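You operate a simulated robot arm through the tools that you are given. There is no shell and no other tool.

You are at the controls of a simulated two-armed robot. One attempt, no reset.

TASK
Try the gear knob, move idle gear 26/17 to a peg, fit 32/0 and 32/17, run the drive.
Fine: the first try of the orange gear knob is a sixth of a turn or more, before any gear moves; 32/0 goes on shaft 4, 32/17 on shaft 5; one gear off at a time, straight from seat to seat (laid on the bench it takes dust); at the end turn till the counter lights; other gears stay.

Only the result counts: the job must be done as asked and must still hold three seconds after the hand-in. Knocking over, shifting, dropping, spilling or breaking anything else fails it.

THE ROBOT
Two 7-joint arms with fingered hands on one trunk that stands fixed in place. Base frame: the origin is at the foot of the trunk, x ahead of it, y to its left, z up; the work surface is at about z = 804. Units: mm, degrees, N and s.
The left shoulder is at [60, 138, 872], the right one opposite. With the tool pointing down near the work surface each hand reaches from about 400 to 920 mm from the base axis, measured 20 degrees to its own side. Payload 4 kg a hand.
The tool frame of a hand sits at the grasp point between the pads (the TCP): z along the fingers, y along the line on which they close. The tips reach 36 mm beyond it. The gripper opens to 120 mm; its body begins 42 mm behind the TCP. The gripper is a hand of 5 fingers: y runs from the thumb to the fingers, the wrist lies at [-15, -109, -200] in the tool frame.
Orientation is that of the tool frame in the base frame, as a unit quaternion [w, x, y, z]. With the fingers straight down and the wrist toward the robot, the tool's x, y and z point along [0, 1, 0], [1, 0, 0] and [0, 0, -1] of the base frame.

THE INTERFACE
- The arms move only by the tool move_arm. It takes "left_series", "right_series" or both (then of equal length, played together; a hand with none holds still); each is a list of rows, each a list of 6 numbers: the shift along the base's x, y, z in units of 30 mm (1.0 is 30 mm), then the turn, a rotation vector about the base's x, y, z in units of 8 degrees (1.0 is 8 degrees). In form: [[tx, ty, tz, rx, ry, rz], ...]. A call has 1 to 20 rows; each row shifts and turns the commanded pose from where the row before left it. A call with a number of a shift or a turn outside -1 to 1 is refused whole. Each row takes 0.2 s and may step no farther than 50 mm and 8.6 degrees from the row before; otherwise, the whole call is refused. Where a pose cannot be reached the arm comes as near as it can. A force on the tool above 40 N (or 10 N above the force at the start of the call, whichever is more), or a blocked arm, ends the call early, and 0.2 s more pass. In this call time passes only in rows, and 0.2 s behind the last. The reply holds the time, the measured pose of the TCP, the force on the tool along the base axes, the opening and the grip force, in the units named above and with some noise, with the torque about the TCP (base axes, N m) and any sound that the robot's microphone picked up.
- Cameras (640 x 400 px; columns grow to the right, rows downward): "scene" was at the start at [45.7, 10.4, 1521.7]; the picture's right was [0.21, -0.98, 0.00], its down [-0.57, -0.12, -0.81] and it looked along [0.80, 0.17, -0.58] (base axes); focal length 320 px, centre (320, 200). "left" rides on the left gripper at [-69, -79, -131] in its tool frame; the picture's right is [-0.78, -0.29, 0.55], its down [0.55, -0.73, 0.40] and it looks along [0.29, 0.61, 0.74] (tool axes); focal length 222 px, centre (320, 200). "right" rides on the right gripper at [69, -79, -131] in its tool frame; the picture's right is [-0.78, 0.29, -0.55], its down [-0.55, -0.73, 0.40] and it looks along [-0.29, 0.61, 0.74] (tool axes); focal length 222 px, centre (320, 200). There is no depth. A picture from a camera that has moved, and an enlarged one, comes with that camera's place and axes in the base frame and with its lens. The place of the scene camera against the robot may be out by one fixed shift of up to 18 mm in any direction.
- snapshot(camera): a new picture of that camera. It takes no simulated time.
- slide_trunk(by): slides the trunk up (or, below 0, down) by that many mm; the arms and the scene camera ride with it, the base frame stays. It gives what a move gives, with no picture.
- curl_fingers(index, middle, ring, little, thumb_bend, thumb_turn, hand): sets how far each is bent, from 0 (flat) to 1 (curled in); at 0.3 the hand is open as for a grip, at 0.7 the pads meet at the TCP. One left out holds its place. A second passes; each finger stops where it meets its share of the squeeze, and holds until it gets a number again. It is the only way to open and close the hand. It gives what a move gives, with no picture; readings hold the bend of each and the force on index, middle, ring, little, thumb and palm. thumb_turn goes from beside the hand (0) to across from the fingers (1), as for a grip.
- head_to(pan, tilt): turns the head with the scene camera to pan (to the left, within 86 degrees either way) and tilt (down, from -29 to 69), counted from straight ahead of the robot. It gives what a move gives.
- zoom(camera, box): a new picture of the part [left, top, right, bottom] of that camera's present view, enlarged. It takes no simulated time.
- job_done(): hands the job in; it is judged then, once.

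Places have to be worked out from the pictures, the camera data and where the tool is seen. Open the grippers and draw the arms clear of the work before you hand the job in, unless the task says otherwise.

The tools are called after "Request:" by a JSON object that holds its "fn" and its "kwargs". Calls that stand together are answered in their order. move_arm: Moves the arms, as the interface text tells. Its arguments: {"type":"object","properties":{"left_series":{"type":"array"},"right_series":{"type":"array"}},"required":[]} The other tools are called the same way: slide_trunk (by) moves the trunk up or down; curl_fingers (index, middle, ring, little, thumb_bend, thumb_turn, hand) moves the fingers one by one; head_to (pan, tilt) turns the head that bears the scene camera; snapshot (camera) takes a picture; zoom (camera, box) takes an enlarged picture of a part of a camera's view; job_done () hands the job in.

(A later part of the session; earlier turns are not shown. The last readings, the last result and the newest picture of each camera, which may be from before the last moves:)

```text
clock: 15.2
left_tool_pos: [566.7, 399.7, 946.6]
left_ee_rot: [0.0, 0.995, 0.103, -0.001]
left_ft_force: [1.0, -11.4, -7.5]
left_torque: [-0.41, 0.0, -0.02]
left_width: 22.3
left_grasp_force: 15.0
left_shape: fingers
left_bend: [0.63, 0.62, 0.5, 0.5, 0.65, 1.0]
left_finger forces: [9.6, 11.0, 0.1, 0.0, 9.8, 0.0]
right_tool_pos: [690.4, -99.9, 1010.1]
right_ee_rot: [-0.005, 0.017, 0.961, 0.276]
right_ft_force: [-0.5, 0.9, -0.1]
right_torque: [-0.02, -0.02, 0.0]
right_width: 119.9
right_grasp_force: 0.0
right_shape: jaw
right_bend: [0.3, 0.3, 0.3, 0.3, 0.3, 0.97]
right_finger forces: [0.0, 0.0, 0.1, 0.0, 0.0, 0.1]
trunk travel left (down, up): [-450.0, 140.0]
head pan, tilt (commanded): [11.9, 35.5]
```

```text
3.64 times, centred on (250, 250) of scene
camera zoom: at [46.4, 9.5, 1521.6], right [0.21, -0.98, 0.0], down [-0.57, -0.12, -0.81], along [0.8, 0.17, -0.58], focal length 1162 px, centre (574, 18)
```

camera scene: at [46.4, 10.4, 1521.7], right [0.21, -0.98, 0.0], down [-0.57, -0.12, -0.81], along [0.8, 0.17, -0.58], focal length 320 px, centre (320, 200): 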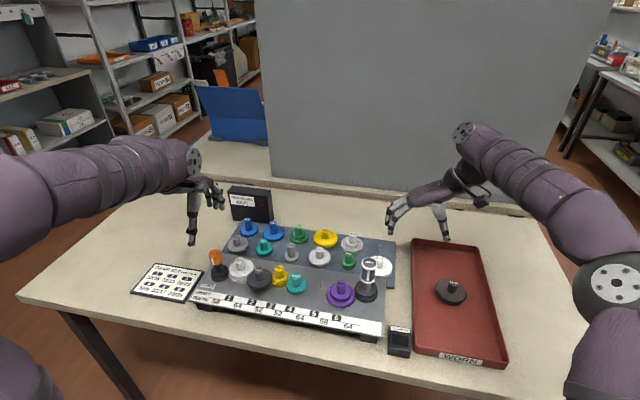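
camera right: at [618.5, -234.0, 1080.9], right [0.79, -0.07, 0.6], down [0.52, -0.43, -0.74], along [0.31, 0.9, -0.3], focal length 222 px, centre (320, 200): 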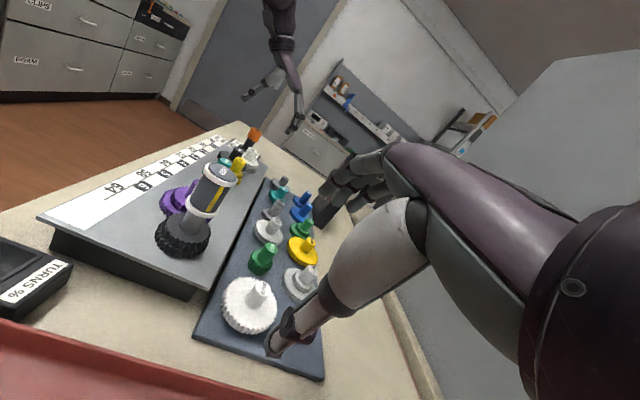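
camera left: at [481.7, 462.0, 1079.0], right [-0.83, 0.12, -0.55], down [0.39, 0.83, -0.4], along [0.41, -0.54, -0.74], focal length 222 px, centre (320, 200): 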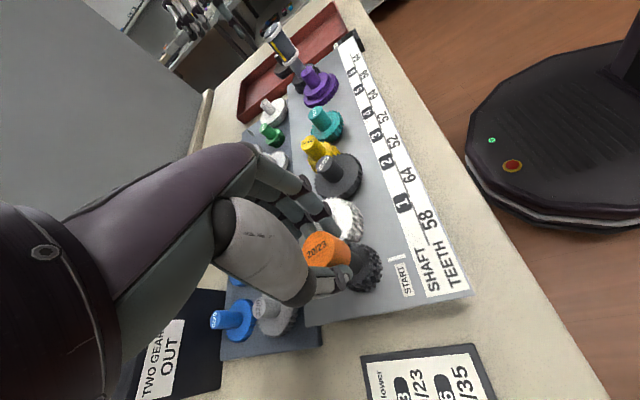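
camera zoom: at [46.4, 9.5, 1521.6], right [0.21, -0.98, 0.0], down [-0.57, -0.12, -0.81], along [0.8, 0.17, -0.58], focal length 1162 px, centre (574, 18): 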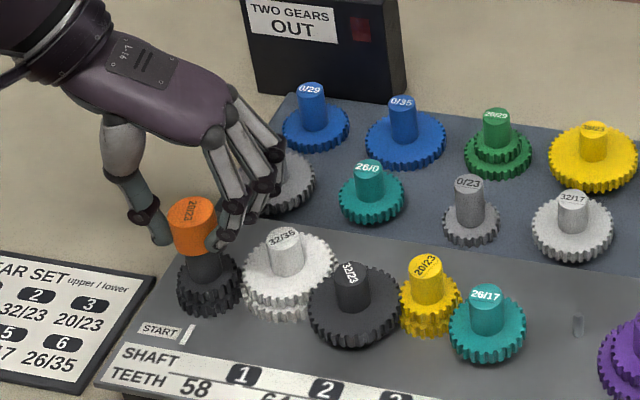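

The knob and the gears of shafts 1–3 turned with the hand (labels rotated ~78°). I release, lift clear, and turn the hand back.

Request:
{"fn": "curl_fingers", "kwargs": {"hand": "left", "index": 0.5, "middle": 0.5, "thumb_bend": 0.5}}

Request:
{"fn": "move_arm", "kwargs": {"left_series": [[0, 0.03, 0.3, 0, 0, 0], [0, 0.03, 0.5, 0, 0, 0], [0, 0, 0.7, 0, 0, 0], [0, 0, 1, 0, 0, 0], [0, -0.3, 1, 0, 0, 1], [0, -0.5, 0, 0, 0, 1], [0, -0.5, 0, 0, 0, 1], [0, -0.5, 0, 0, 0, 1], [0, -0.5, 0, 0, 0, 1], [0, -0.5, 0, 0, 0, 1], [0, -0.5, 0, 0, 0, 1], [0, -0.5, 0, 0, 0, 1], [0, -0.5, 0, 0, 0, 1], [0, -0.5, 0, 0, 0, 0.75]]}}

Request:
{"fn": "snapshot", "kwargs": {"camera": "left"}}

Request:
{"fn": "zoom", "kwargs": {"camera": "scene", "box": [190, 220, 400, 340]}}

```text
clock: 16.2
left_tool_pos: [566.5, 401.0, 946.4]
left_ee_rot: [-0.001, 0.994, 0.105, 0.001]
left_ft_force: [0.5, -0.3, 0.1]
left_torque: [-0.02, 0.01, 0.0]
left_width: 59.1
left_grasp_force: 0.1
left_shape: fingers
left_bend: [0.5, 0.5, 0.5, 0.5, 0.5, 1.0]
left_finger forces: [0.1, 0.0, 0.1, 0.0, 0.0, 0.1]
right_tool_pos: [689.6, -98.5, 1012.0]
right_ee_rot: [-0.005, 0.017, 0.961, 0.275]
right_ft_force: [0.7, -0.2, 1.2]
right_torque: [0.01, 0.0, 0.0]
right_width: 119.7
right_grasp_force: 0.1
right_shape: jaw
right_bend: [0.3, 0.3, 0.3, 0.3, 0.3, 0.97]
right_finger forces: [0.0, 0.0, 0.0, 0.1, 0.0, 0.0]
trunk travel left (down, up): [-450.0, 140.0]
head pan, tilt (commanded): [11.9, 35.5]
```

```text
clock: 19.2
left_tool_pos: [565.2, 257.9, 1052.5]
left_ee_rot: [0.0, 0.707, 0.707, 0.001]
left_ft_force: [0.2, 0.2, -0.5]
left_torque: [0.0, -0.01, 0.02]
left_width: 59.2
left_grasp_force: 0.0
left_shape: fingers
left_bend: [0.5, 0.5, 0.5, 0.5, 0.5, 1.0]
left_finger forces: [0.0, 0.1, 0.0, 0.0, 0.1, 0.0]
right_tool_pos: [690.4, -100.3, 1009.7]
right_ee_rot: [-0.005, 0.017, 0.961, 0.276]
right_ft_force: [-0.4, 0.3, -0.8]
right_torque: [-0.01, 0.0, 0.0]
right_width: 119.8
right_grasp_force: 0.0
right_shape: jaw
right_bend: [0.3, 0.3, 0.3, 0.3, 0.3, 0.97]
right_finger forces: [0.0, 0.0, 0.1, 0.0, 0.0, 0.1]
trunk travel left (down, up): [-450.0, 140.0]
head pan, tilt (commanded): [11.9, 35.5]
```

```text
taken
camera left: at [486.6, 187.5, 1184.3], right [-0.29, -0.78, -0.55], down [-0.73, 0.55, -0.4], along [0.61, 0.29, -0.74], focal length 222 px, centre (320, 200)
```

left: 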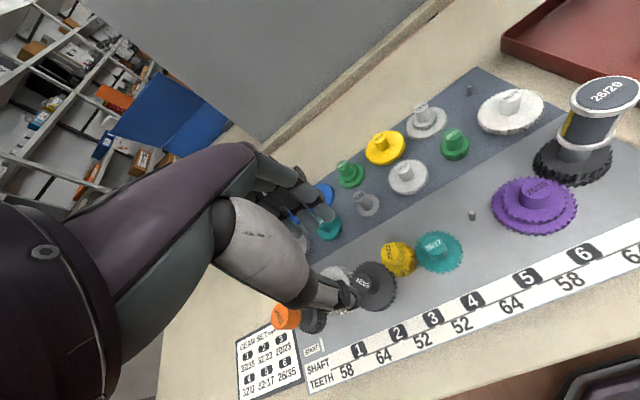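

```text
3.05 times, centred on (295, 280) of scene
camera zoom: at [45.7, 10.1, 1521.7], right [0.21, -0.98, 0.0], down [-0.57, -0.12, -0.81], along [0.8, 0.17, -0.58], focal length 974 px, centre (396, -44)
```

zoom: 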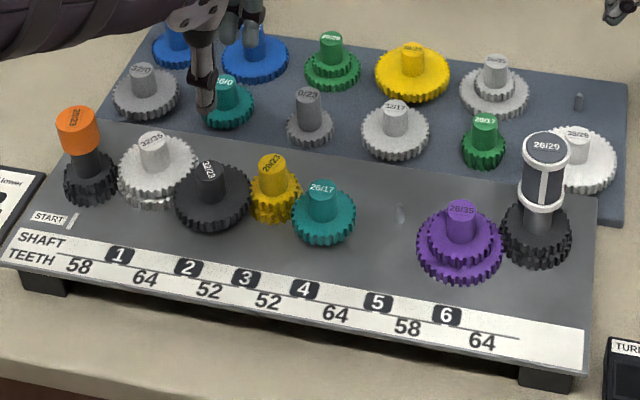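

Now I zoom the left camera on the gears of interest (26/17, empty shaft 5, 32/17, empty peg) to triangulate their positions, with the right camera view as a second ray.

Request:
{"fn": "zoom", "kwargs": {"camera": "left", "box": [360, 190, 520, 290]}}

Request:
{"fn": "zoom", "kwargs": {"camera": "left", "box": [370, 70, 530, 200]}}

Request:
{"fn": "zoom", "kwargs": {"camera": "right", "box": [140, 110, 300, 210]}}

Request:
{"fn": "zoom", "kwargs": {"camera": "right", "box": [200, 160, 360, 320]}}

```text
4.00 times, centred on (440, 240) of left
camera zoom: at [486.6, 187.5, 1184.3], right [-0.29, -0.78, -0.55], down [-0.73, 0.55, -0.4], along [0.61, 0.29, -0.74], focal length 888 px, centre (-160, 40)
```

zoom: 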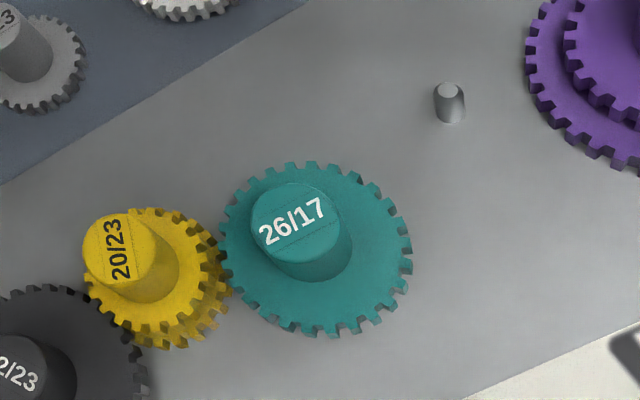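

```text
3.08 times, centred on (450, 135) of left
camera zoom: at [486.6, 187.5, 1184.3], right [-0.29, -0.78, -0.55], down [-0.73, 0.55, -0.4], along [0.61, 0.29, -0.74], focal length 684 px, centre (-80, 400)
```

zoom: 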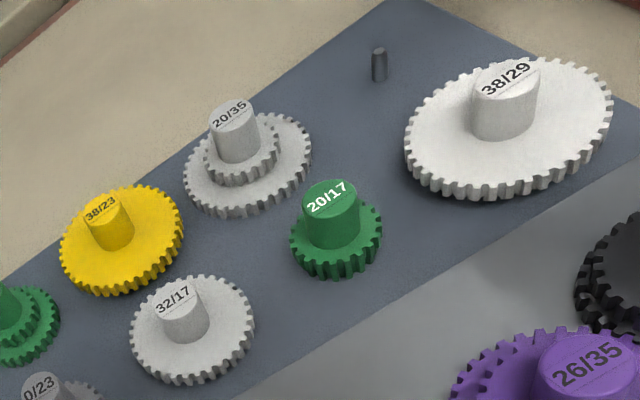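

```text
4.00 times, centred on (220, 160) of right
camera zoom: at [618.2, -233.8, 1081.2], right [0.79, -0.07, 0.6], down [0.52, -0.43, -0.74], along [0.31, 0.9, -0.31], focal length 888 px, centre (720, 360)
```

zoom: 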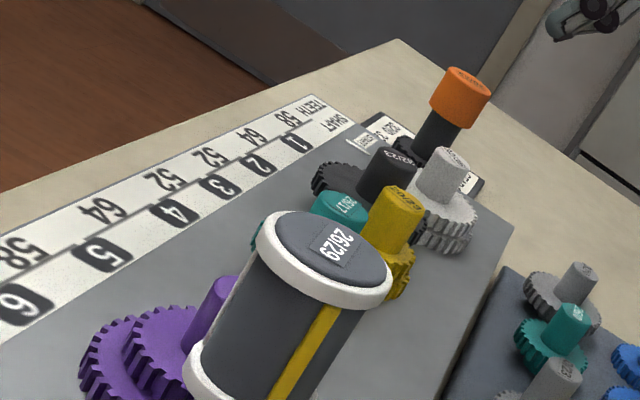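

```text
2.50 times, centred on (280, 240) of right
camera zoom: at [618.2, -233.8, 1081.2], right [0.79, -0.07, 0.6], down [0.52, -0.43, -0.74], along [0.31, 0.9, -0.31], focal length 555 px, centre (420, 100)
```

zoom: 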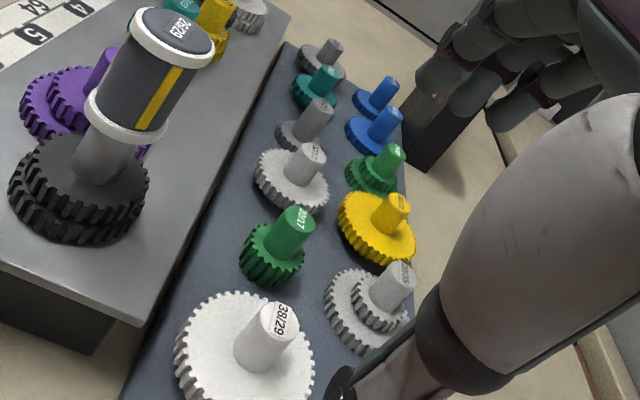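

Consistent left/right triangulation: 26/17 handle ≈ (568, 188, top ~898), shaft 5 ≈ (592, 127), rack front row x≈711 with 87 mm pitch (32/17 at y≈159, 32/0 at y≈420, tops ~861), empty peg ≈ (800, −15). I slide the right camera toward the front for a clear side view of shaft 4, and bring the left hand above 26/17 with ring and little opened out of the way.

Request:
{"fn": "curl_fingers", "kwargs": {"hand": "left", "ring": 0.3, "little": 0.3}}

Request:
{"fn": "move_arm", "kwargs": {"left_series": [[0, -0.5, 0, 0, 0, 0], [0, -0.5, -0.2, 0, 0, 0], [0, -0.5, -0.5, 0, 0, 0], [0.05, -0.5, -0.8, 0, 0, 0], [0.05, -0.5, -0.8, 0, 0, 0], [0, 0, -0.8, 0, 0, 0]], "right_series": [[-0.9, 0, 0, 0, 0, 0], [-0.9, 0, 0, 0, 0, 0], [-0.9, 0, 0, 0, 0, 0], [-0.9, 0, 0, 0, 0, 0], [-0.9, 0, 0, 0, 0, 0], [0, 0, 0, 0, 0, 0]]}}

Request:
{"fn": "zoom", "kwargs": {"camera": "left", "box": [250, 160, 450, 340]}}

Request:
{"fn": "zoom", "kwargs": {"camera": "right", "box": [180, 60, 340, 180]}}

Request:
{"fn": "zoom", "kwargs": {"camera": "scene", "box": [240, 200, 360, 310]}}

```text
clock: 20.2
left_tool_pos: [566.0, 257.9, 1052.3]
left_ee_rot: [0.0, 0.707, 0.707, 0.0]
left_ft_force: [0.0, -0.4, -0.5]
left_torque: [-0.05, 0.0, 0.0]
left_width: 59.2
left_grasp_force: 0.0
left_shape: fingers
left_bend: [0.5, 0.5, 0.3, 0.3, 0.5, 1.0]
left_finger forces: [0.0, 0.0, 0.0, 0.0, 0.1, 0.0]
right_tool_pos: [691.1, -98.1, 1010.7]
right_ee_rot: [-0.005, 0.016, 0.961, 0.276]
right_ft_force: [-1.1, 0.0, 0.1]
right_torque: [0.0, -0.01, 0.0]
right_width: 119.8
right_grasp_force: 0.2
right_shape: jaw
right_bend: [0.3, 0.3, 0.3, 0.3, 0.3, 0.97]
right_finger forces: [0.1, 0.0, 0.0, 0.0, 0.0, 0.0]
trunk travel left (down, up): [-450.0, 140.0]
head pan, tilt (commanded): [11.9, 35.5]
```

```text
clock: 21.6
left_tool_pos: [569.2, 181.0, 958.5]
left_ee_rot: [0.0, 0.707, 0.707, -0.001]
left_ft_force: [0.2, 0.4, 0.5]
left_torque: [0.01, -0.04, 0.06]
left_width: 59.4
left_grasp_force: 0.0
left_shape: fingers
left_bend: [0.5, 0.5, 0.3, 0.3, 0.5, 1.0]
left_finger forces: [0.0, 0.1, 0.0, 0.0, 0.0, 0.0]
right_tool_pos: [554.7, -97.9, 1009.4]
right_ee_rot: [-0.005, 0.018, 0.961, 0.275]
right_ft_force: [0.3, -0.5, 0.9]
right_torque: [-0.02, -0.02, 0.02]
right_width: 119.7
right_grasp_force: 0.1
right_shape: jaw
right_bend: [0.3, 0.3, 0.3, 0.3, 0.3, 0.97]
right_finger forces: [0.0, 0.1, 0.0, 0.1, 0.1, 0.0]
trunk travel left (down, up): [-450.0, 140.0]
head pan, tilt (commanded): [11.9, 35.5]
```

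```text
2.22 times, centred on (350, 250) of left
camera zoom: at [489.5, 112.0, 1091.1], right [-0.29, -0.79, -0.55], down [-0.74, 0.55, -0.4], along [0.61, 0.29, -0.74], focal length 494 px, centre (253, 89)
```

zoom: 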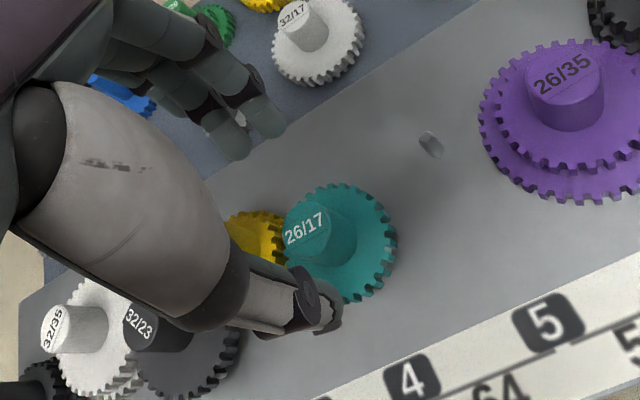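

```text
3.33 times, centred on (260, 120) of right
camera zoom: at [482.6, -232.6, 1081.0], right [0.79, -0.07, 0.6], down [0.52, -0.43, -0.74], along [0.31, 0.9, -0.31], focal length 740 px, centre (520, 467)
```

zoom: 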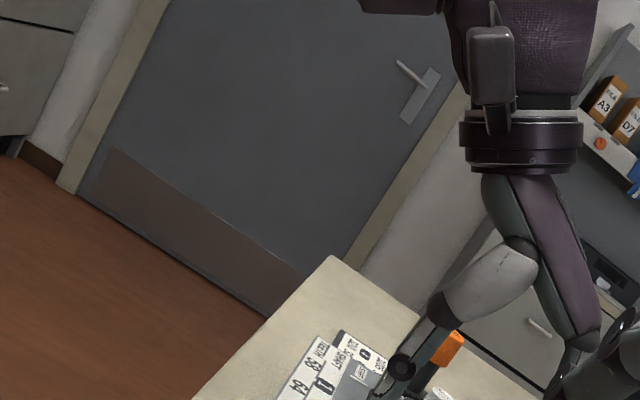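

```text
3.64 times, centred on (300, 255) of scene
camera zoom: at [46.2, 10.4, 1521.7], right [0.21, -0.98, 0.0], down [-0.57, -0.12, -0.81], along [0.8, 0.17, -0.58], focal length 1162 px, centre (393, 0)
```

zoom: 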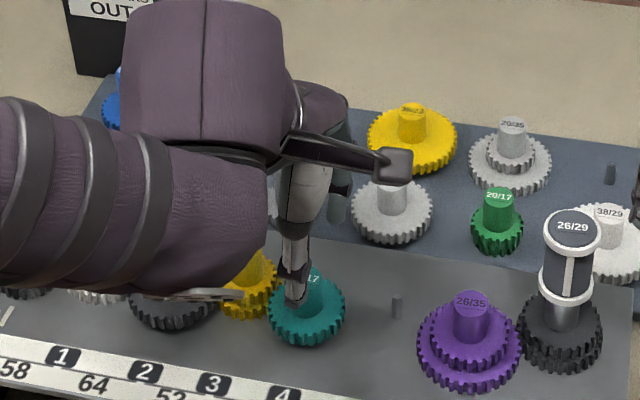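

The handle is ~6.4 mm to +y of the TCP, nearly centred between index and middle. I check the side view in the right camera with a better box.

Request:
{"fn": "zoom", "kwargs": {"camera": "right", "box": [230, 90, 390, 220]}}

```text
3.08 times, centred on (310, 155) of right
camera zoom: at [482.6, -232.6, 1081.0], right [0.79, -0.07, 0.6], down [0.52, -0.43, -0.74], along [0.31, 0.9, -0.31], focal length 684 px, centre (351, 338)
```

zoom: 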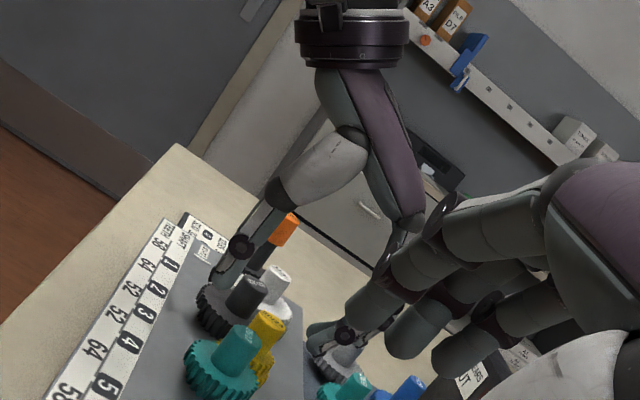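

The left hand straddles the teal handle well. I descend to TCP z ≈ 909 (tips ~12 mm above the gear face), shifting the right camera a bit further back at the same time.

Request:
{"fn": "move_arm", "kwargs": {"left_series": [[0.01, -0.05, -0.4, 0, 0, 0], [0, 0, -0.4, 0, 0, 0], [0, 0, -0.4, 0, 0, 0], [0, 0, -0.4, 0, 0, 0], [0, 0, -0.05, 0, 0, 0]], "right_series": [[-0.5, 0, 0, 0, 0, 0], [-0.5, 0, 0, 0, 0, 0], [-0.5, 0, 0, 0, 0, 0], [0, 0, 0, 0, 0, 0], [0, 0, 0, 0, 0, 0]]}}

Request:
{"fn": "zoom", "kwargs": {"camera": "right", "box": [250, 130, 370, 220]}}

Request:
{"fn": "zoom", "kwargs": {"camera": "left", "box": [250, 160, 450, 340]}}

```text
clock: 22.8
left_tool_pos: [569.0, 180.9, 909.6]
left_ee_rot: [0.0, 0.706, 0.708, -0.001]
left_ft_force: [0.3, 0.2, -0.4]
left_torque: [-0.02, 0.01, 0.0]
left_width: 59.3
left_grasp_force: 0.1
left_shape: fingers
left_bend: [0.5, 0.5, 0.3, 0.3, 0.5, 1.0]
left_finger forces: [0.0, 0.0, 0.0, 0.0, 0.0, 0.0]
right_tool_pos: [509.8, -97.6, 1009.9]
right_ee_rot: [-0.005, 0.017, 0.961, 0.276]
right_ft_force: [-0.3, 0.3, 0.1]
right_torque: [-0.04, -0.02, 0.01]
right_width: 119.9
right_grasp_force: 0.1
right_shape: jaw
right_bend: [0.3, 0.3, 0.3, 0.3, 0.3, 0.97]
right_finger forces: [0.1, 0.0, 0.1, 0.1, 0.1, 0.1]
trunk travel left (down, up): [-450.0, 140.0]
head pan, tilt (commanded): [11.9, 35.5]
```

```text
4.44 times, centred on (310, 175) of right
camera zoom: at [437.7, -232.9, 1081.0], right [0.79, -0.07, 0.6], down [0.52, -0.43, -0.74], along [0.31, 0.9, -0.31], focal length 987 px, centre (364, 311)
```

zoom: 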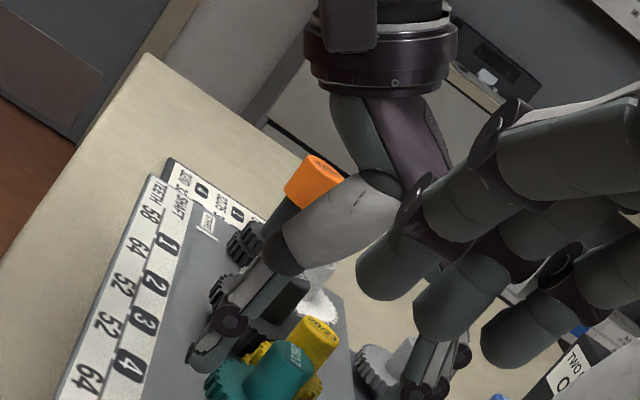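

```text
2.22 times, centred on (350, 250) of left
camera zoom: at [490.1, 111.7, 1041.1], right [-0.29, -0.78, -0.55], down [-0.74, 0.55, -0.4], along [0.61, 0.29, -0.74], focal length 494 px, centre (253, 89)
```

zoom: 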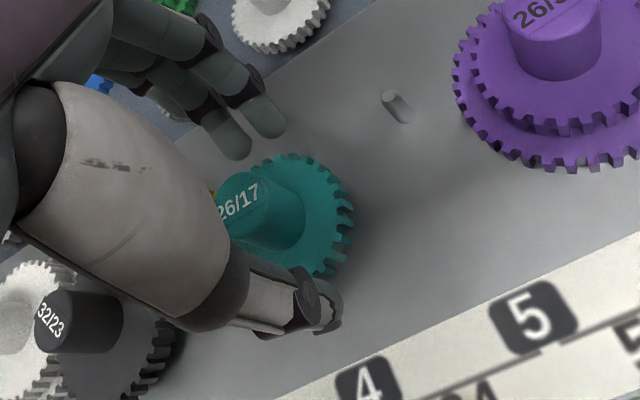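

I take a tighter look from the right at the handle and tips before closing.

Request:
{"fn": "zoom", "kwargs": {"camera": "right", "box": [280, 185, 376, 245]}}

Request:
{"fn": "zoom", "kwargs": {"camera": "scene", "box": [260, 240, 350, 310]}}

```text
6.67 times, centred on (328, 215) of right
camera zoom: at [437.7, -232.9, 1081.0], right [0.79, -0.07, 0.6], down [0.52, -0.43, -0.74], along [0.31, 0.9, -0.31], focal length 1481 px, centre (267, 100)
```

zoom: 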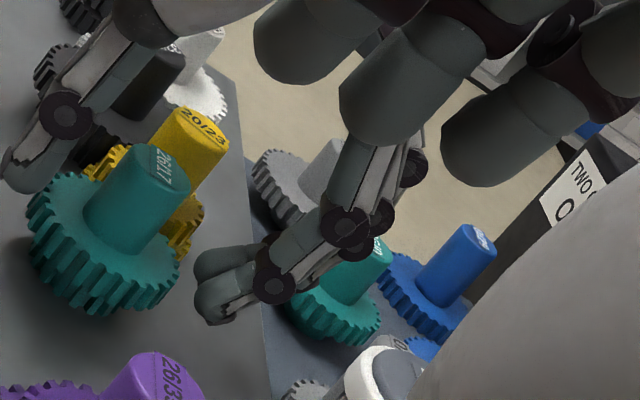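

```text
5.71 times, centred on (305, 275) of scene
camera zoom: at [45.8, 10.3, 1521.7], right [0.21, -0.98, 0.0], down [-0.57, -0.12, -0.81], along [0.8, 0.17, -0.58], focal length 1825 px, centre (406, -229)
```

zoom: 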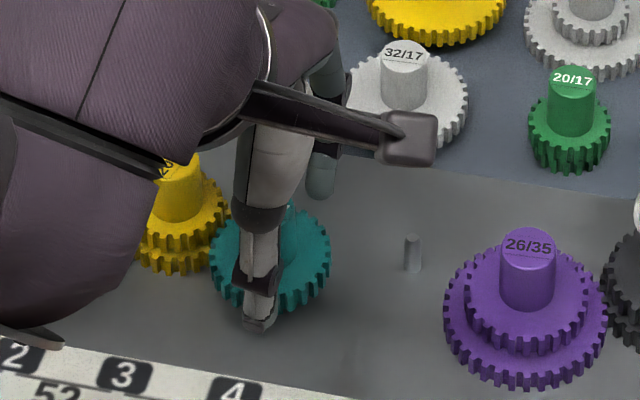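

Handle top computes to z ≈ 900 at x ≈ 569, so the pads overlap ~27 mm of it. I close index, middle and thumb.

Request:
{"fn": "curl_fingers", "kwargs": {"hand": "left", "index": 0.75, "middle": 0.75, "thumb_bend": 0.75}}

Request:
{"fn": "zoom", "kwargs": {"camera": "right", "box": [280, 185, 376, 245]}}

Request:
{"fn": "zoom", "kwargs": {"camera": "left", "box": [250, 160, 450, 340]}}

```text
clock: 23.8
left_tool_pos: [570.9, 181.3, 910.7]
left_ee_rot: [0.001, 0.707, 0.707, 0.001]
left_ft_force: [6.5, 0.9, 16.7]
left_torque: [0.0, -0.5, -0.05]
left_width: 22.7
left_grasp_force: 22.2
left_shape: fingers
left_bend: [0.62, 0.6, 0.3, 0.3, 0.66, 1.0]
left_finger forces: [14.0, 11.6, 0.1, 0.0, 18.4, 0.0]
right_tool_pos: [509.6, -98.5, 1010.5]
right_ee_rot: [-0.005, 0.016, 0.961, 0.275]
right_ft_force: [0.3, -0.4, 0.2]
right_torque: [0.01, 0.0, 0.01]
right_width: 119.8
right_grasp_force: 0.0
right_shape: jaw
right_bend: [0.3, 0.3, 0.3, 0.3, 0.3, 0.97]
right_finger forces: [0.0, 0.1, 0.0, 0.0, 0.0, 0.0]
trunk travel left (down, up): [-450.0, 140.0]
head pan, tilt (commanded): [11.9, 35.5]
```

```text
6.67 times, centred on (328, 215) of right
camera zoom: at [437.4, -233.1, 1081.3], right [0.79, -0.07, 0.6], down [0.52, -0.43, -0.74], along [0.31, 0.9, -0.31], focal length 1481 px, centre (267, 100)
```

zoom: 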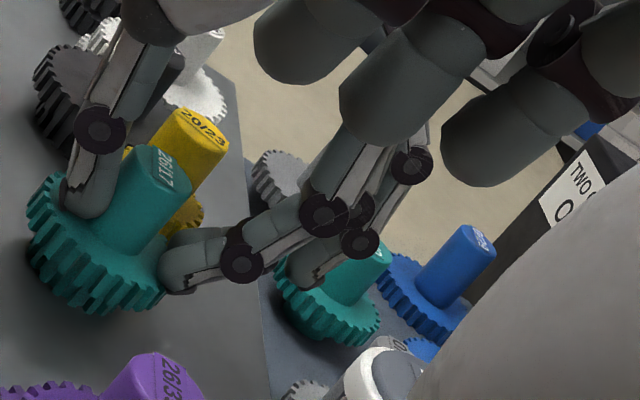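

```text
2.22 times, centred on (350, 250) of left
camera zoom: at [490.2, 111.3, 1042.7], right [-0.29, -0.78, -0.55], down [-0.73, 0.55, -0.4], along [0.61, 0.29, -0.73], focal length 494 px, centre (253, 89)
```

zoom: 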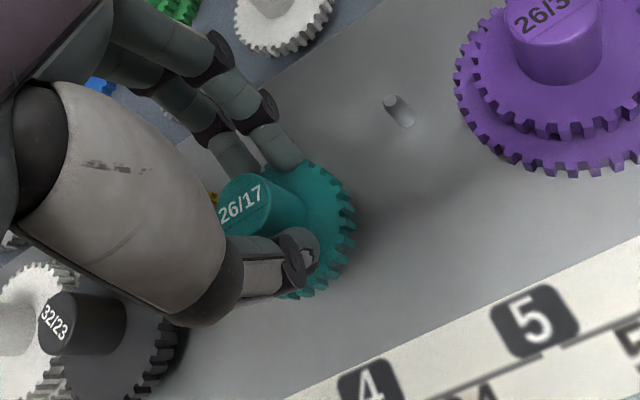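

The force reading (+17 N up) shows the tips pressing on the gear face. I reopen slightly, rise 5 mm, shift +1 mm in x, and close again more gently.

Request:
{"fn": "curl_fingers", "kwargs": {"hand": "left", "index": 0.55, "middle": 0.55, "thumb_bend": 0.55}}

Request:
{"fn": "move_arm", "kwargs": {"left_series": [[0, 0, 0.18, 0, 0, 0], [0, 0, 0, 0, 0, 0]]}}

Request:
{"fn": "curl_fingers", "kwargs": {"hand": "left", "index": 0.74, "middle": 0.74, "thumb_bend": 0.74}}

Request:
{"fn": "zoom", "kwargs": {"camera": "right", "box": [280, 185, 376, 245]}}

```text
clock: 24.8
left_tool_pos: [570.8, 181.1, 911.1]
left_ee_rot: [0.0, 0.707, 0.708, 0.002]
left_ft_force: [4.8, -0.8, 26.7]
left_torque: [-0.09, 0.42, 0.02]
left_width: 34.9
left_grasp_force: 13.2
left_shape: fingers
left_bend: [0.55, 0.55, 0.3, 0.3, 0.6, 1.0]
left_finger forces: [0.1, 0.0, 0.1, 0.0, 26.7, 0.0]
right_tool_pos: [507.5, -99.3, 1010.5]
right_ee_rot: [-0.004, 0.017, 0.961, 0.277]
right_ft_force: [0.2, -0.5, 0.1]
right_torque: [-0.01, -0.02, 0.01]
right_width: 119.7
right_grasp_force: 0.0
right_shape: jaw
right_bend: [0.3, 0.3, 0.3, 0.3, 0.3, 0.97]
right_finger forces: [0.1, 0.0, 0.1, 0.1, 0.0, 0.1]
trunk travel left (down, up): [-450.0, 140.0]
head pan, tilt (commanded): [11.9, 35.5]
```

```text
clock: 25.4
left_tool_pos: [568.7, 181.1, 913.6]
left_ee_rot: [-0.001, 0.707, 0.707, -0.001]
left_ft_force: [-0.3, 0.0, 0.7]
left_torque: [0.0, 0.02, 0.01]
left_width: 44.4
left_grasp_force: 0.0
left_shape: fingers
left_bend: [0.55, 0.55, 0.3, 0.3, 0.55, 1.0]
left_finger forces: [0.0, 0.0, 0.0, 0.0, 0.1, 0.0]
right_tool_pos: [509.1, -98.3, 1011.0]
right_ee_rot: [-0.005, 0.017, 0.961, 0.275]
right_ft_force: [0.0, 0.1, 0.5]
right_torque: [-0.01, 0.01, 0.04]
right_width: 120.1
right_grasp_force: 0.1
right_shape: jaw
right_bend: [0.3, 0.3, 0.3, 0.3, 0.3, 0.97]
right_finger forces: [0.0, 0.0, 0.0, 0.0, 0.1, 0.1]
trunk travel left (down, up): [-450.0, 140.0]
head pan, tilt (commanded): [11.9, 35.5]
```

```text
clock: 26.4
left_tool_pos: [570.6, 180.5, 914.6]
left_ee_rot: [0.0, 0.707, 0.707, 0.0]
left_ft_force: [0.2, 1.7, -2.0]
left_torque: [0.02, 0.04, -0.01]
left_width: 11.1
left_grasp_force: 16.0
left_shape: fingers
left_bend: [0.73, 0.65, 0.3, 0.3, 0.66, 1.0]
left_finger forces: [6.5, 10.1, 0.0, 0.1, 15.2, 0.0]
right_tool_pos: [508.3, -98.6, 1010.1]
right_ee_rot: [-0.005, 0.017, 0.961, 0.276]
right_ft_force: [0.1, -0.3, -0.2]
right_torque: [-0.02, 0.0, -0.01]
right_width: 119.7
right_grasp_force: 0.0
right_shape: jaw
right_bend: [0.3, 0.3, 0.3, 0.3, 0.3, 0.97]
right_finger forces: [0.1, 0.0, 0.0, 0.0, 0.0, 0.0]
trunk travel left (down, up): [-450.0, 140.0]
head pan, tilt (commanded): [11.9, 35.5]
```

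```text
6.67 times, centred on (328, 215) of right
camera zoom: at [437.8, -232.8, 1081.0], right [0.79, -0.07, 0.6], down [0.52, -0.43, -0.74], along [0.31, 0.9, -0.31], focal length 1481 px, centre (267, 100)
```

zoom: 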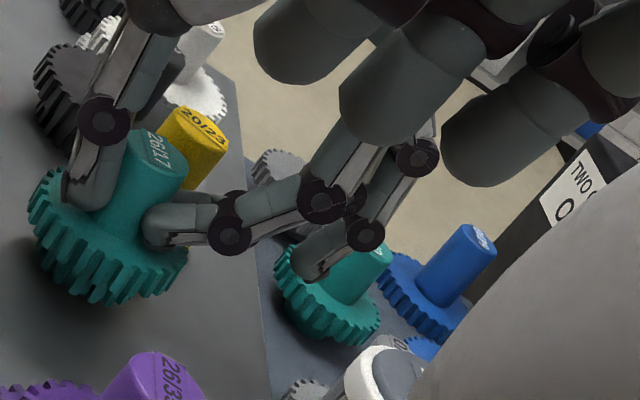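

The gear looks slightly raised already. I check its state from the left and scene cameras.

Request:
{"fn": "zoom", "kwargs": {"camera": "left", "box": [250, 180, 410, 320]}}

Request:
{"fn": "zoom", "kwargs": {"camera": "scene", "box": [260, 240, 350, 310]}}

Request:
{"fn": "zoom", "kwargs": {"camera": "right", "box": [280, 200, 330, 240]}}

```text
2.86 times, centred on (330, 250) of left
camera zoom: at [490.4, 111.2, 1046.4], right [-0.29, -0.78, -0.55], down [-0.74, 0.55, -0.4], along [0.61, 0.29, -0.74], focal length 635 px, centre (291, 57)
```

zoom: 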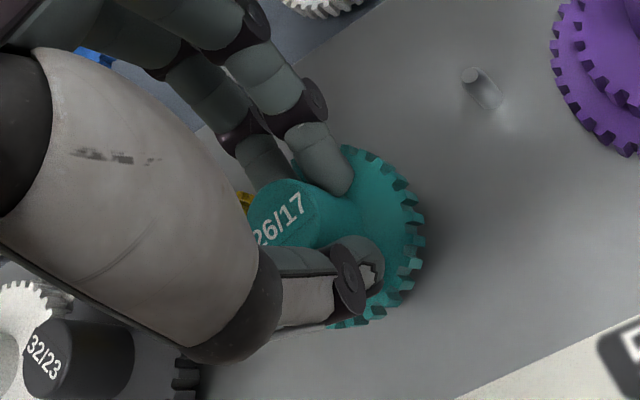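

```text
5.71 times, centred on (305, 275) of scene
camera zoom: at [45.7, 10.4, 1521.7], right [0.21, -0.98, 0.0], down [-0.57, -0.12, -0.81], along [0.8, 0.17, -0.58], focal length 1825 px, centre (406, -229)
```

zoom: 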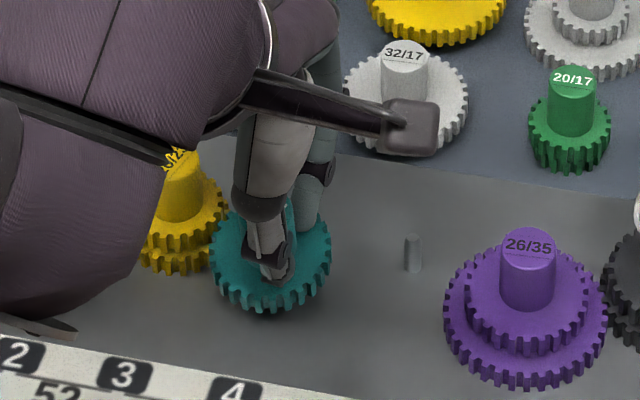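

```text
10.00 times, centred on (305, 220) of right
camera zoom: at [437.8, -232.8, 1081.0], right [0.79, -0.07, 0.6], down [0.52, -0.43, -0.74], along [0.31, 0.9, -0.31], focal length 2221 px, centre (470, 0)
```

zoom: 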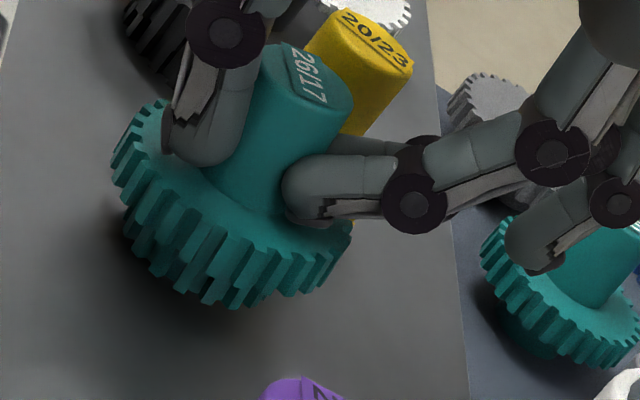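

The gear seems held and already lifted about 6 mm off its seat. I lift a further ~10 mm slowly and check whether it hangs straight.

Request:
{"fn": "move_arm", "kwargs": {"left_series": [[0, 0, 0.1, 0, 0, 0], [0, 0, 0.1, 0, 0, 0], [0, 0, 0.1, 0, 0, 0], [0, 0, 0, 0, 0, 0]]}}

Request:
{"fn": "zoom", "kwargs": {"camera": "right", "box": [280, 195, 330, 235]}}

Request:
{"fn": "zoom", "kwargs": {"camera": "scene", "box": [260, 240, 350, 310]}}

```text
clock: 27.4
left_tool_pos: [570.0, 180.5, 924.0]
left_ee_rot: [0.0, 0.707, 0.707, 0.0]
left_ft_force: [-0.2, 0.2, -0.5]
left_torque: [0.03, 0.01, 0.07]
left_width: 10.8
left_grasp_force: 15.4
left_shape: fingers
left_bend: [0.73, 0.65, 0.3, 0.3, 0.66, 1.0]
left_finger forces: [6.7, 10.4, 0.1, 0.1, 15.0, 0.1]
right_tool_pos: [510.0, -97.7, 1010.9]
right_ee_rot: [-0.005, 0.018, 0.961, 0.276]
right_ft_force: [-0.2, 0.3, -0.2]
right_torque: [0.01, 0.01, 0.01]
right_width: 119.9
right_grasp_force: 0.0
right_shape: jaw
right_bend: [0.3, 0.3, 0.3, 0.3, 0.3, 0.97]
right_finger forces: [0.0, 0.1, 0.0, 0.1, 0.0, 0.1]
trunk travel left (down, up): [-450.0, 140.0]
head pan, tilt (commanded): [11.9, 35.5]
```

```text
10.00 times, centred on (305, 215) of right
camera zoom: at [437.8, -232.9, 1081.0], right [0.79, -0.07, 0.6], down [0.52, -0.43, -0.74], along [0.31, 0.9, -0.31], focal length 2221 px, centre (470, 50)
```

zoom: 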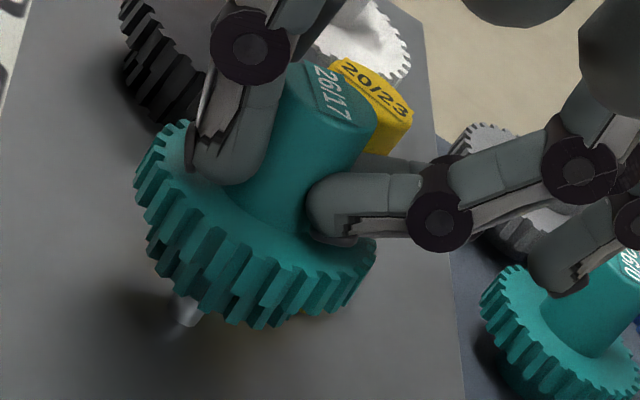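

```text
5.71 times, centred on (305, 275) of scene
camera zoom: at [45.7, 10.3, 1521.7], right [0.21, -0.98, 0.0], down [-0.57, -0.12, -0.81], along [0.8, 0.17, -0.58], focal length 1825 px, centre (406, -229)
```

zoom: 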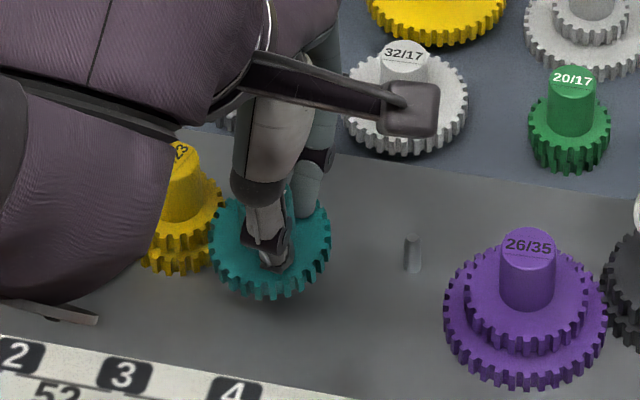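

The gear hangs level in a firm grip and the bare shaft 4 is visible beneath it. I lift it to travel height while moving the right arm out to (700, −260) to clear the path and watch the empty peg.

Request:
{"fn": "move_arm", "kwargs": {"left_series": [[0, 0, 0.4, 0, 0, 0], [0, 0, 0.4, 0, 0, 0], [0, 0, 0.4, 0, 0, 0], [0, 0, 0.4, 0, 0, 0], [0, 0, 0.4, 0, 0, 0], [0, 0, 0.4, 0, 0, 0], [0, 0, 0.4, 0, 0, 0]], "right_series": [[0.905, -0.771, 0, 0, 0, 0], [0.905, -0.771, 0, 0, 0, 0], [0.905, -0.771, 0, 0, 0, 0], [0.905, -0.771, 0, 0, 0, 0], [0.905, -0.771, 0, 0, 0, 0], [0.905, -0.771, 0, 0, 0, 0], [0.905, -0.771, 0, 0, 0, 0]]}}

Request:
{"fn": "snapshot", "kwargs": {"camera": "right"}}

Request:
{"fn": "snapshot", "kwargs": {"camera": "left"}}

Request:
{"fn": "snapshot", "kwargs": {"camera": "scene"}}

```text
clock: 29.0
left_tool_pos: [571.3, 180.8, 1008.5]
left_ee_rot: [0.0, 0.707, 0.707, -0.001]
left_ft_force: [-0.6, 0.4, -0.4]
left_torque: [-0.04, 0.0, 0.0]
left_width: 11.1
left_grasp_force: 16.1
left_shape: fingers
left_bend: [0.73, 0.65, 0.3, 0.3, 0.66, 1.0]
left_finger forces: [6.8, 10.3, 0.0, 0.0, 14.8, 0.0]
right_tool_pos: [696.8, -259.8, 1009.1]
right_ee_rot: [-0.006, 0.017, 0.961, 0.275]
right_ft_force: [0.2, -0.1, 0.9]
right_torque: [0.0, -0.01, -0.04]
right_width: 119.8
right_grasp_force: 0.1
right_shape: jaw
right_bend: [0.3, 0.3, 0.3, 0.3, 0.3, 0.97]
right_finger forces: [0.0, 0.0, 0.0, 0.1, 0.0, 0.0]
trunk travel left (down, up): [-450.0, 140.0]
head pan, tilt (commanded): [11.9, 35.5]
```

```text
taken
camera right: at [626.7, -394.2, 1079.2], right [0.8, -0.07, 0.6], down [0.52, -0.43, -0.74], along [0.31, 0.9, -0.31], focal length 222 px, centre (320, 200)
```

right: 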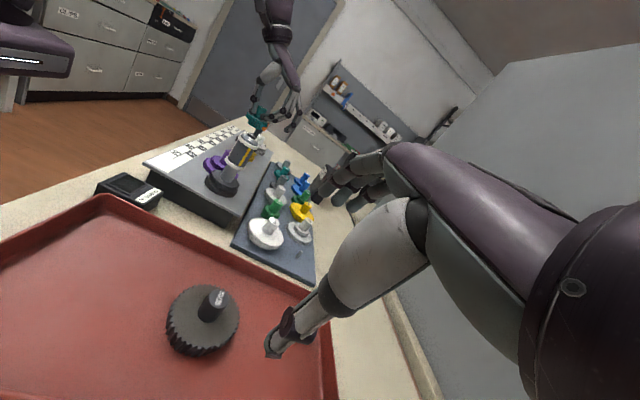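

```text
taken
camera left: at [491.4, 112.1, 1139.8], right [-0.29, -0.78, -0.55], down [-0.73, 0.55, -0.4], along [0.61, 0.29, -0.74], focal length 222 px, centre (320, 200)
```

left: 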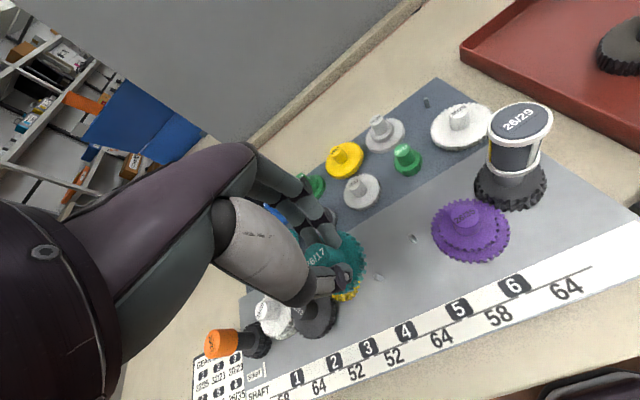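

```text
taken
camera scene: at [47.0, 10.7, 1521.6], right [0.21, -0.98, 0.0], down [-0.57, -0.12, -0.81], along [0.8, 0.17, -0.58], focal length 320 px, centre (320, 200)
```

scene: 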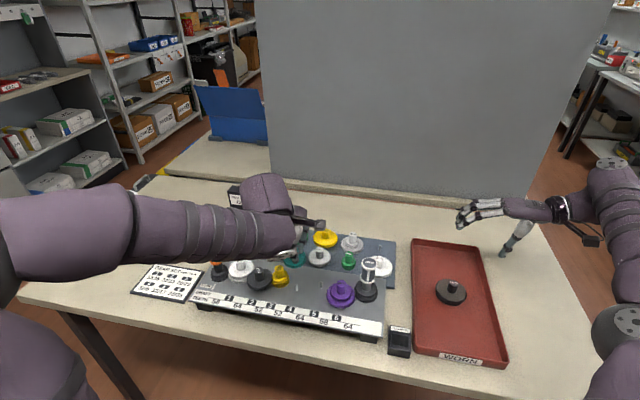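

The gear is safely in hand. While high, I take zooms of the now-bare shafts 4 and 5 and the empty peg to refine their positions.

Request:
{"fn": "zoom", "kwargs": {"camera": "left", "box": [350, 210, 446, 300]}}

Request:
{"fn": "zoom", "kwargs": {"camera": "left", "box": [380, 70, 476, 130]}}

Request:
{"fn": "zoom", "kwargs": {"camera": "right", "box": [230, 130, 330, 280]}}

Request:
{"fn": "zoom", "kwargs": {"camera": "scene", "box": [280, 220, 420, 320]}}

```text
4.44 times, centred on (398, 255) of left
camera zoom: at [491.4, 112.1, 1139.8], right [-0.29, -0.78, -0.55], down [-0.73, 0.55, -0.4], along [0.61, 0.29, -0.74], focal length 987 px, centre (-27, -44)
```

zoom: 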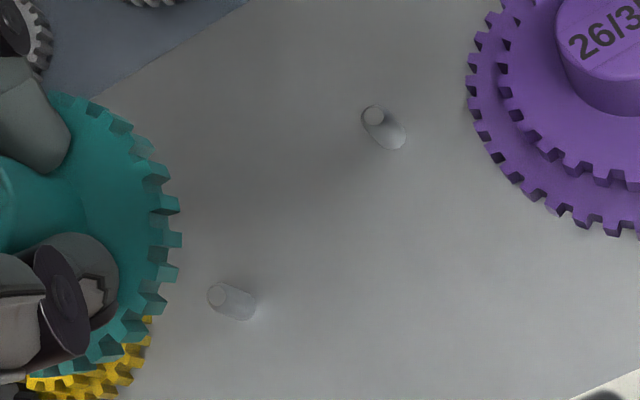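

```text
6.67 times, centred on (428, 100) of left
camera zoom: at [491.4, 112.1, 1139.8], right [-0.29, -0.78, -0.55], down [-0.73, 0.55, -0.4], along [0.61, 0.29, -0.74], focal length 1481 px, centre (-400, 867)
```

zoom: 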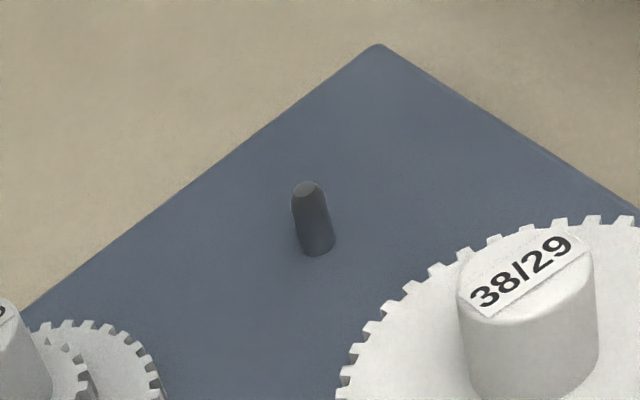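

```text
2.67 times, centred on (280, 205) of right
camera zoom: at [626.7, -394.2, 1079.2], right [0.8, -0.07, 0.6], down [0.52, -0.43, -0.74], along [0.31, 0.9, -0.31], focal length 592 px, centre (427, 187)
```

zoom: 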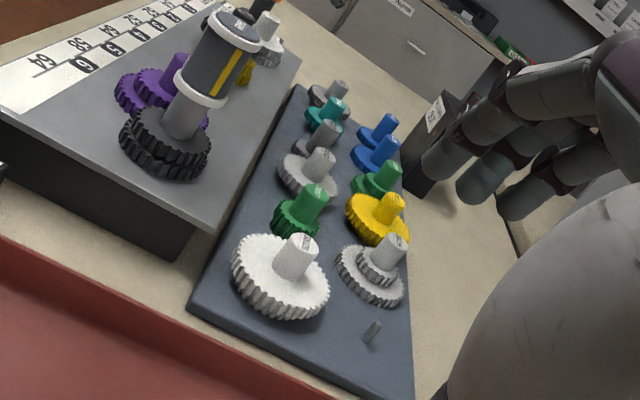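

```text
4.00 times, centred on (350, 270) of scene
camera zoom: at [47.0, 10.7, 1521.6], right [0.21, -0.98, 0.0], down [-0.57, -0.12, -0.81], along [0.8, 0.17, -0.58], focal length 1278 px, centre (200, -80)
```

zoom: 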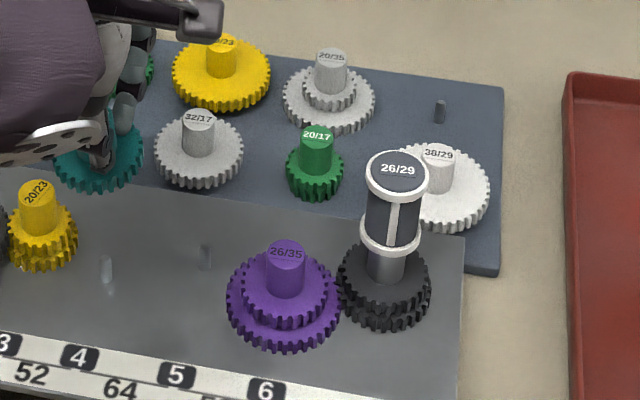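

Peg triangulated at (799, −14, top ~833); shafts 4 and 5 at about (571, 189) and (594, 128.5) with tops ~865. I carry the gear over to the empty peg at travel height.

Request:
{"fn": "move_arm", "kwargs": {"left_series": [[0.5, -0.44, 0, 0, 0, 0], [0.761, -0.672, 0, 0, 0, 0], [0.761, -0.672, 0, 0, 0, 0], [0.761, -0.672, 0, 0, 0, 0], [0.761, -0.672, 0, 0, 0, 0], [0.761, -0.672, 0, 0, 0, 0], [0.761, -0.672, 0, 0, 0, 0], [0.761, -0.672, 0, 0, 0, 0], [0.761, -0.672, 0, 0, 0, 0], [0.761, -0.672, 0, 0, 0, 0], [0.261, -0.232, 0, 0, 0, 0], [0, 0, 0, 0, 0, 0]]}}

Request:
{"fn": "zoom", "kwargs": {"camera": "left", "box": [250, 160, 450, 340]}}

Request:
{"fn": "zoom", "kwargs": {"camera": "right", "box": [240, 60, 400, 280]}}

Request:
{"fn": "zoom", "kwargs": {"camera": "scene", "box": [320, 170, 440, 290]}}

```text
clock: 31.6
left_tool_pos: [797.8, -21.3, 1007.9]
left_ee_rot: [0.0, 0.707, 0.707, 0.0]
left_ft_force: [-0.3, 0.1, -0.7]
left_torque: [-0.01, 0.02, 0.0]
left_width: 10.7
left_grasp_force: 15.8
left_shape: fingers
left_bend: [0.73, 0.65, 0.3, 0.3, 0.66, 1.0]
left_finger forces: [6.8, 10.0, 0.0, 0.0, 14.4, 0.0]
right_tool_pos: [698.0, -260.3, 1009.8]
right_ee_rot: [-0.005, 0.017, 0.961, 0.276]
right_ft_force: [-0.7, -0.6, -0.4]
right_torque: [-0.01, 0.01, -0.02]
right_width: 119.8
right_grasp_force: 0.1
right_shape: jaw
right_bend: [0.3, 0.3, 0.3, 0.3, 0.3, 0.97]
right_finger forces: [0.1, 0.0, 0.0, 0.0, 0.0, 0.0]
trunk travel left (down, up): [-450.0, 140.0]
head pan, tilt (commanded): [11.9, 35.5]
```

```text
2.22 times, centred on (350, 250) of left
camera zoom: at [717.8, -91.3, 1140.6], right [-0.29, -0.78, -0.55], down [-0.73, 0.55, -0.4], along [0.61, 0.29, -0.74], focal length 494 px, centre (253, 89)
```

zoom: 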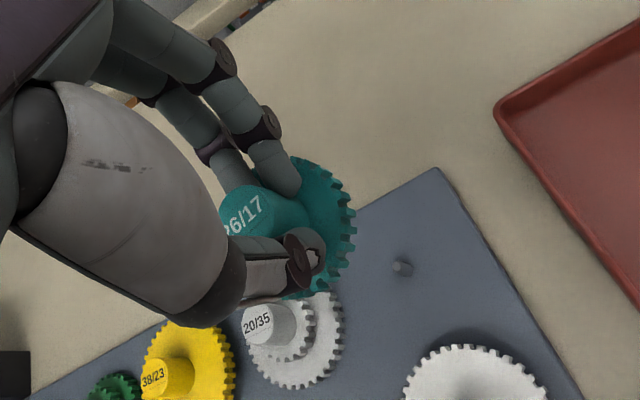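

```text
1.82 times, centred on (320, 170) of right
camera zoom: at [625.9, -394.5, 1080.0], right [0.79, -0.07, 0.6], down [0.52, -0.43, -0.74], along [0.31, 0.9, -0.31], focal length 404 px, centre (320, 254)
```

zoom: 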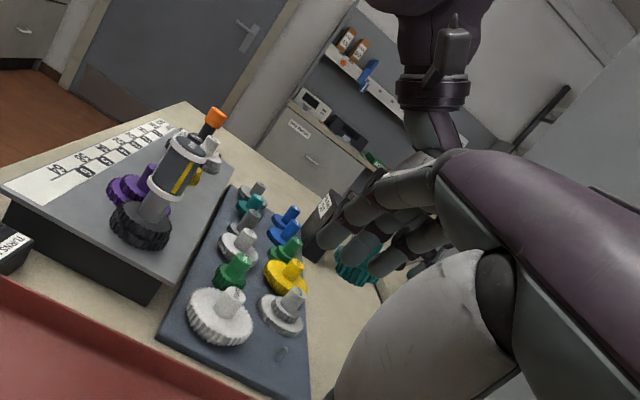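

```text
3.33 times, centred on (380, 230) of scene
camera zoom: at [45.9, 10.2, 1521.7], right [0.21, -0.98, 0.0], down [-0.57, -0.12, -0.81], along [0.8, 0.17, -0.58], focal length 1065 px, centre (120, 100)
```

zoom: 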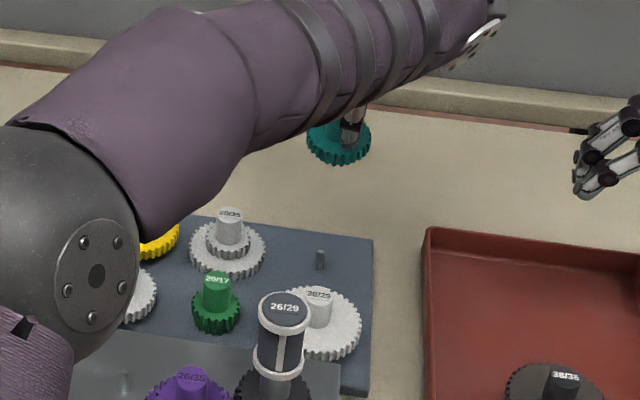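

The peg appears right where it should be under the gear hole in the left view. I lower the gear to ~12 mm above the peg and shift the right camera +x for an unobstructed side view.

Request:
{"fn": "move_arm", "kwargs": {"left_series": [[0, 0, -0.4, 0, 0, 0], [0, 0, -0.4, 0, 0, 0], [0, 0, -0.4, 0, 0, 0], [0, 0, -0.4, 0, 0, 0], [0, 0, -0.4, 0, 0, 0], [0, 0, -0.4, 0, 0, 0], [0, 0, -0.4, 0, 0, 0], [0, 0, -0.35, 0, 0, 0]], "right_series": [[0.45, 0, 0, 0, 0, 0], [0.45, 0, 0, 0, 0, 0], [0.45, 0, 0, 0, 0, 0], [0.45, 0, 0, 0, 0, 0], [0.45, 0, 0, 0, 0, 0], [0.45, 0, 0, 0, 0, 0], [0.45, 0, 0, 0, 0, 0], [0.45, 0, 0, 0, 0, 0]]}}

Request:
{"fn": "zoom", "kwargs": {"camera": "left", "box": [280, 190, 400, 290]}}

Request:
{"fn": "snapshot", "kwargs": {"camera": "right"}}

Request:
{"fn": "zoom", "kwargs": {"camera": "scene", "box": [320, 170, 440, 290]}}

```text
clock: 33.4
left_tool_pos: [797.3, -21.7, 913.2]
left_ee_rot: [0.0, 0.707, 0.707, 0.0]
left_ft_force: [0.8, -0.5, -0.2]
left_torque: [0.02, 0.02, 0.02]
left_width: 10.8
left_grasp_force: 15.1
left_shape: fingers
left_bend: [0.73, 0.65, 0.3, 0.3, 0.66, 1.0]
left_finger forces: [6.8, 10.1, 0.1, 0.1, 14.3, 0.1]
right_tool_pos: [707.7, -257.2, 1008.8]
right_ee_rot: [-0.004, 0.016, 0.961, 0.275]
right_ft_force: [0.0, -0.3, -0.2]
right_torque: [0.0, -0.01, 0.02]
right_width: 119.8
right_grasp_force: 0.1
right_shape: jaw
right_bend: [0.3, 0.3, 0.3, 0.3, 0.3, 0.97]
right_finger forces: [0.0, 0.1, 0.0, 0.0, 0.0, 0.1]
right hand out of reach, approached as far as the arm can: row 1, 2, 3, 4, 5, 6, 7, 8
trunk travel left (down, up): [-450.0, 140.0]
head pan, tilt (commanded): [11.9, 35.5]
```

```text
4.00 times, centred on (340, 240) of left
camera zoom: at [718.2, -91.4, 1044.9], right [-0.29, -0.78, -0.55], down [-0.74, 0.55, -0.4], along [0.61, 0.29, -0.74], focal length 888 px, centre (240, 40)
```

zoom: 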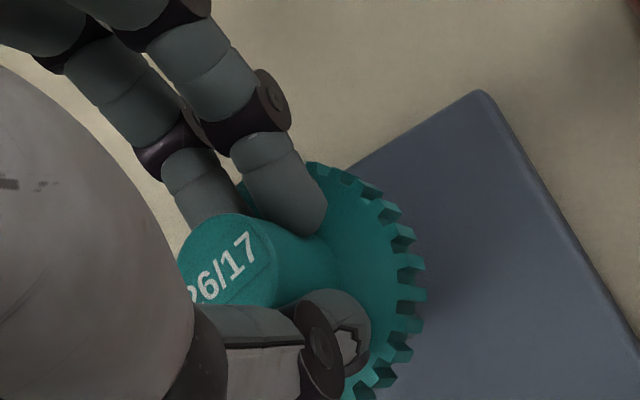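

```text
taken
camera right: at [636.7, -392.5, 1079.9], right [0.79, -0.07, 0.6], down [0.52, -0.43, -0.74], along [0.31, 0.9, -0.31], focal length 222 px, centre (320, 200)
```

right: 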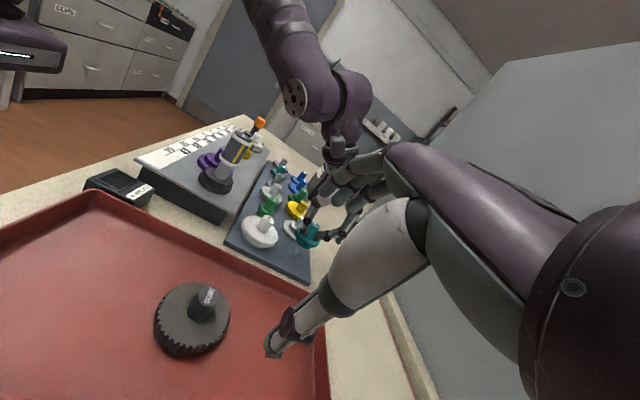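

```text
3.33 times, centred on (380, 230) of scene
camera zoom: at [46.1, 10.2, 1521.7], right [0.21, -0.98, 0.0], down [-0.57, -0.12, -0.81], along [0.8, 0.17, -0.58], focal length 1065 px, centre (120, 100)
```

zoom: 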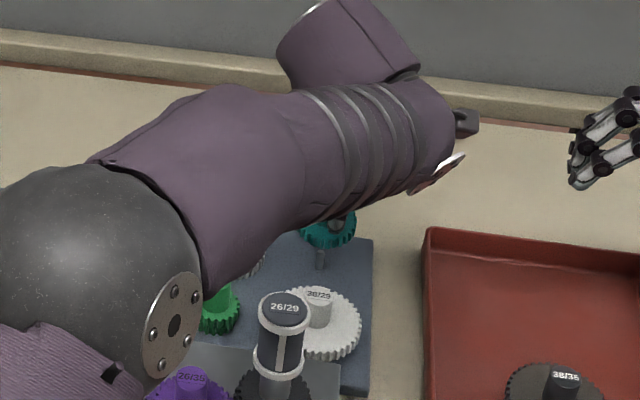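

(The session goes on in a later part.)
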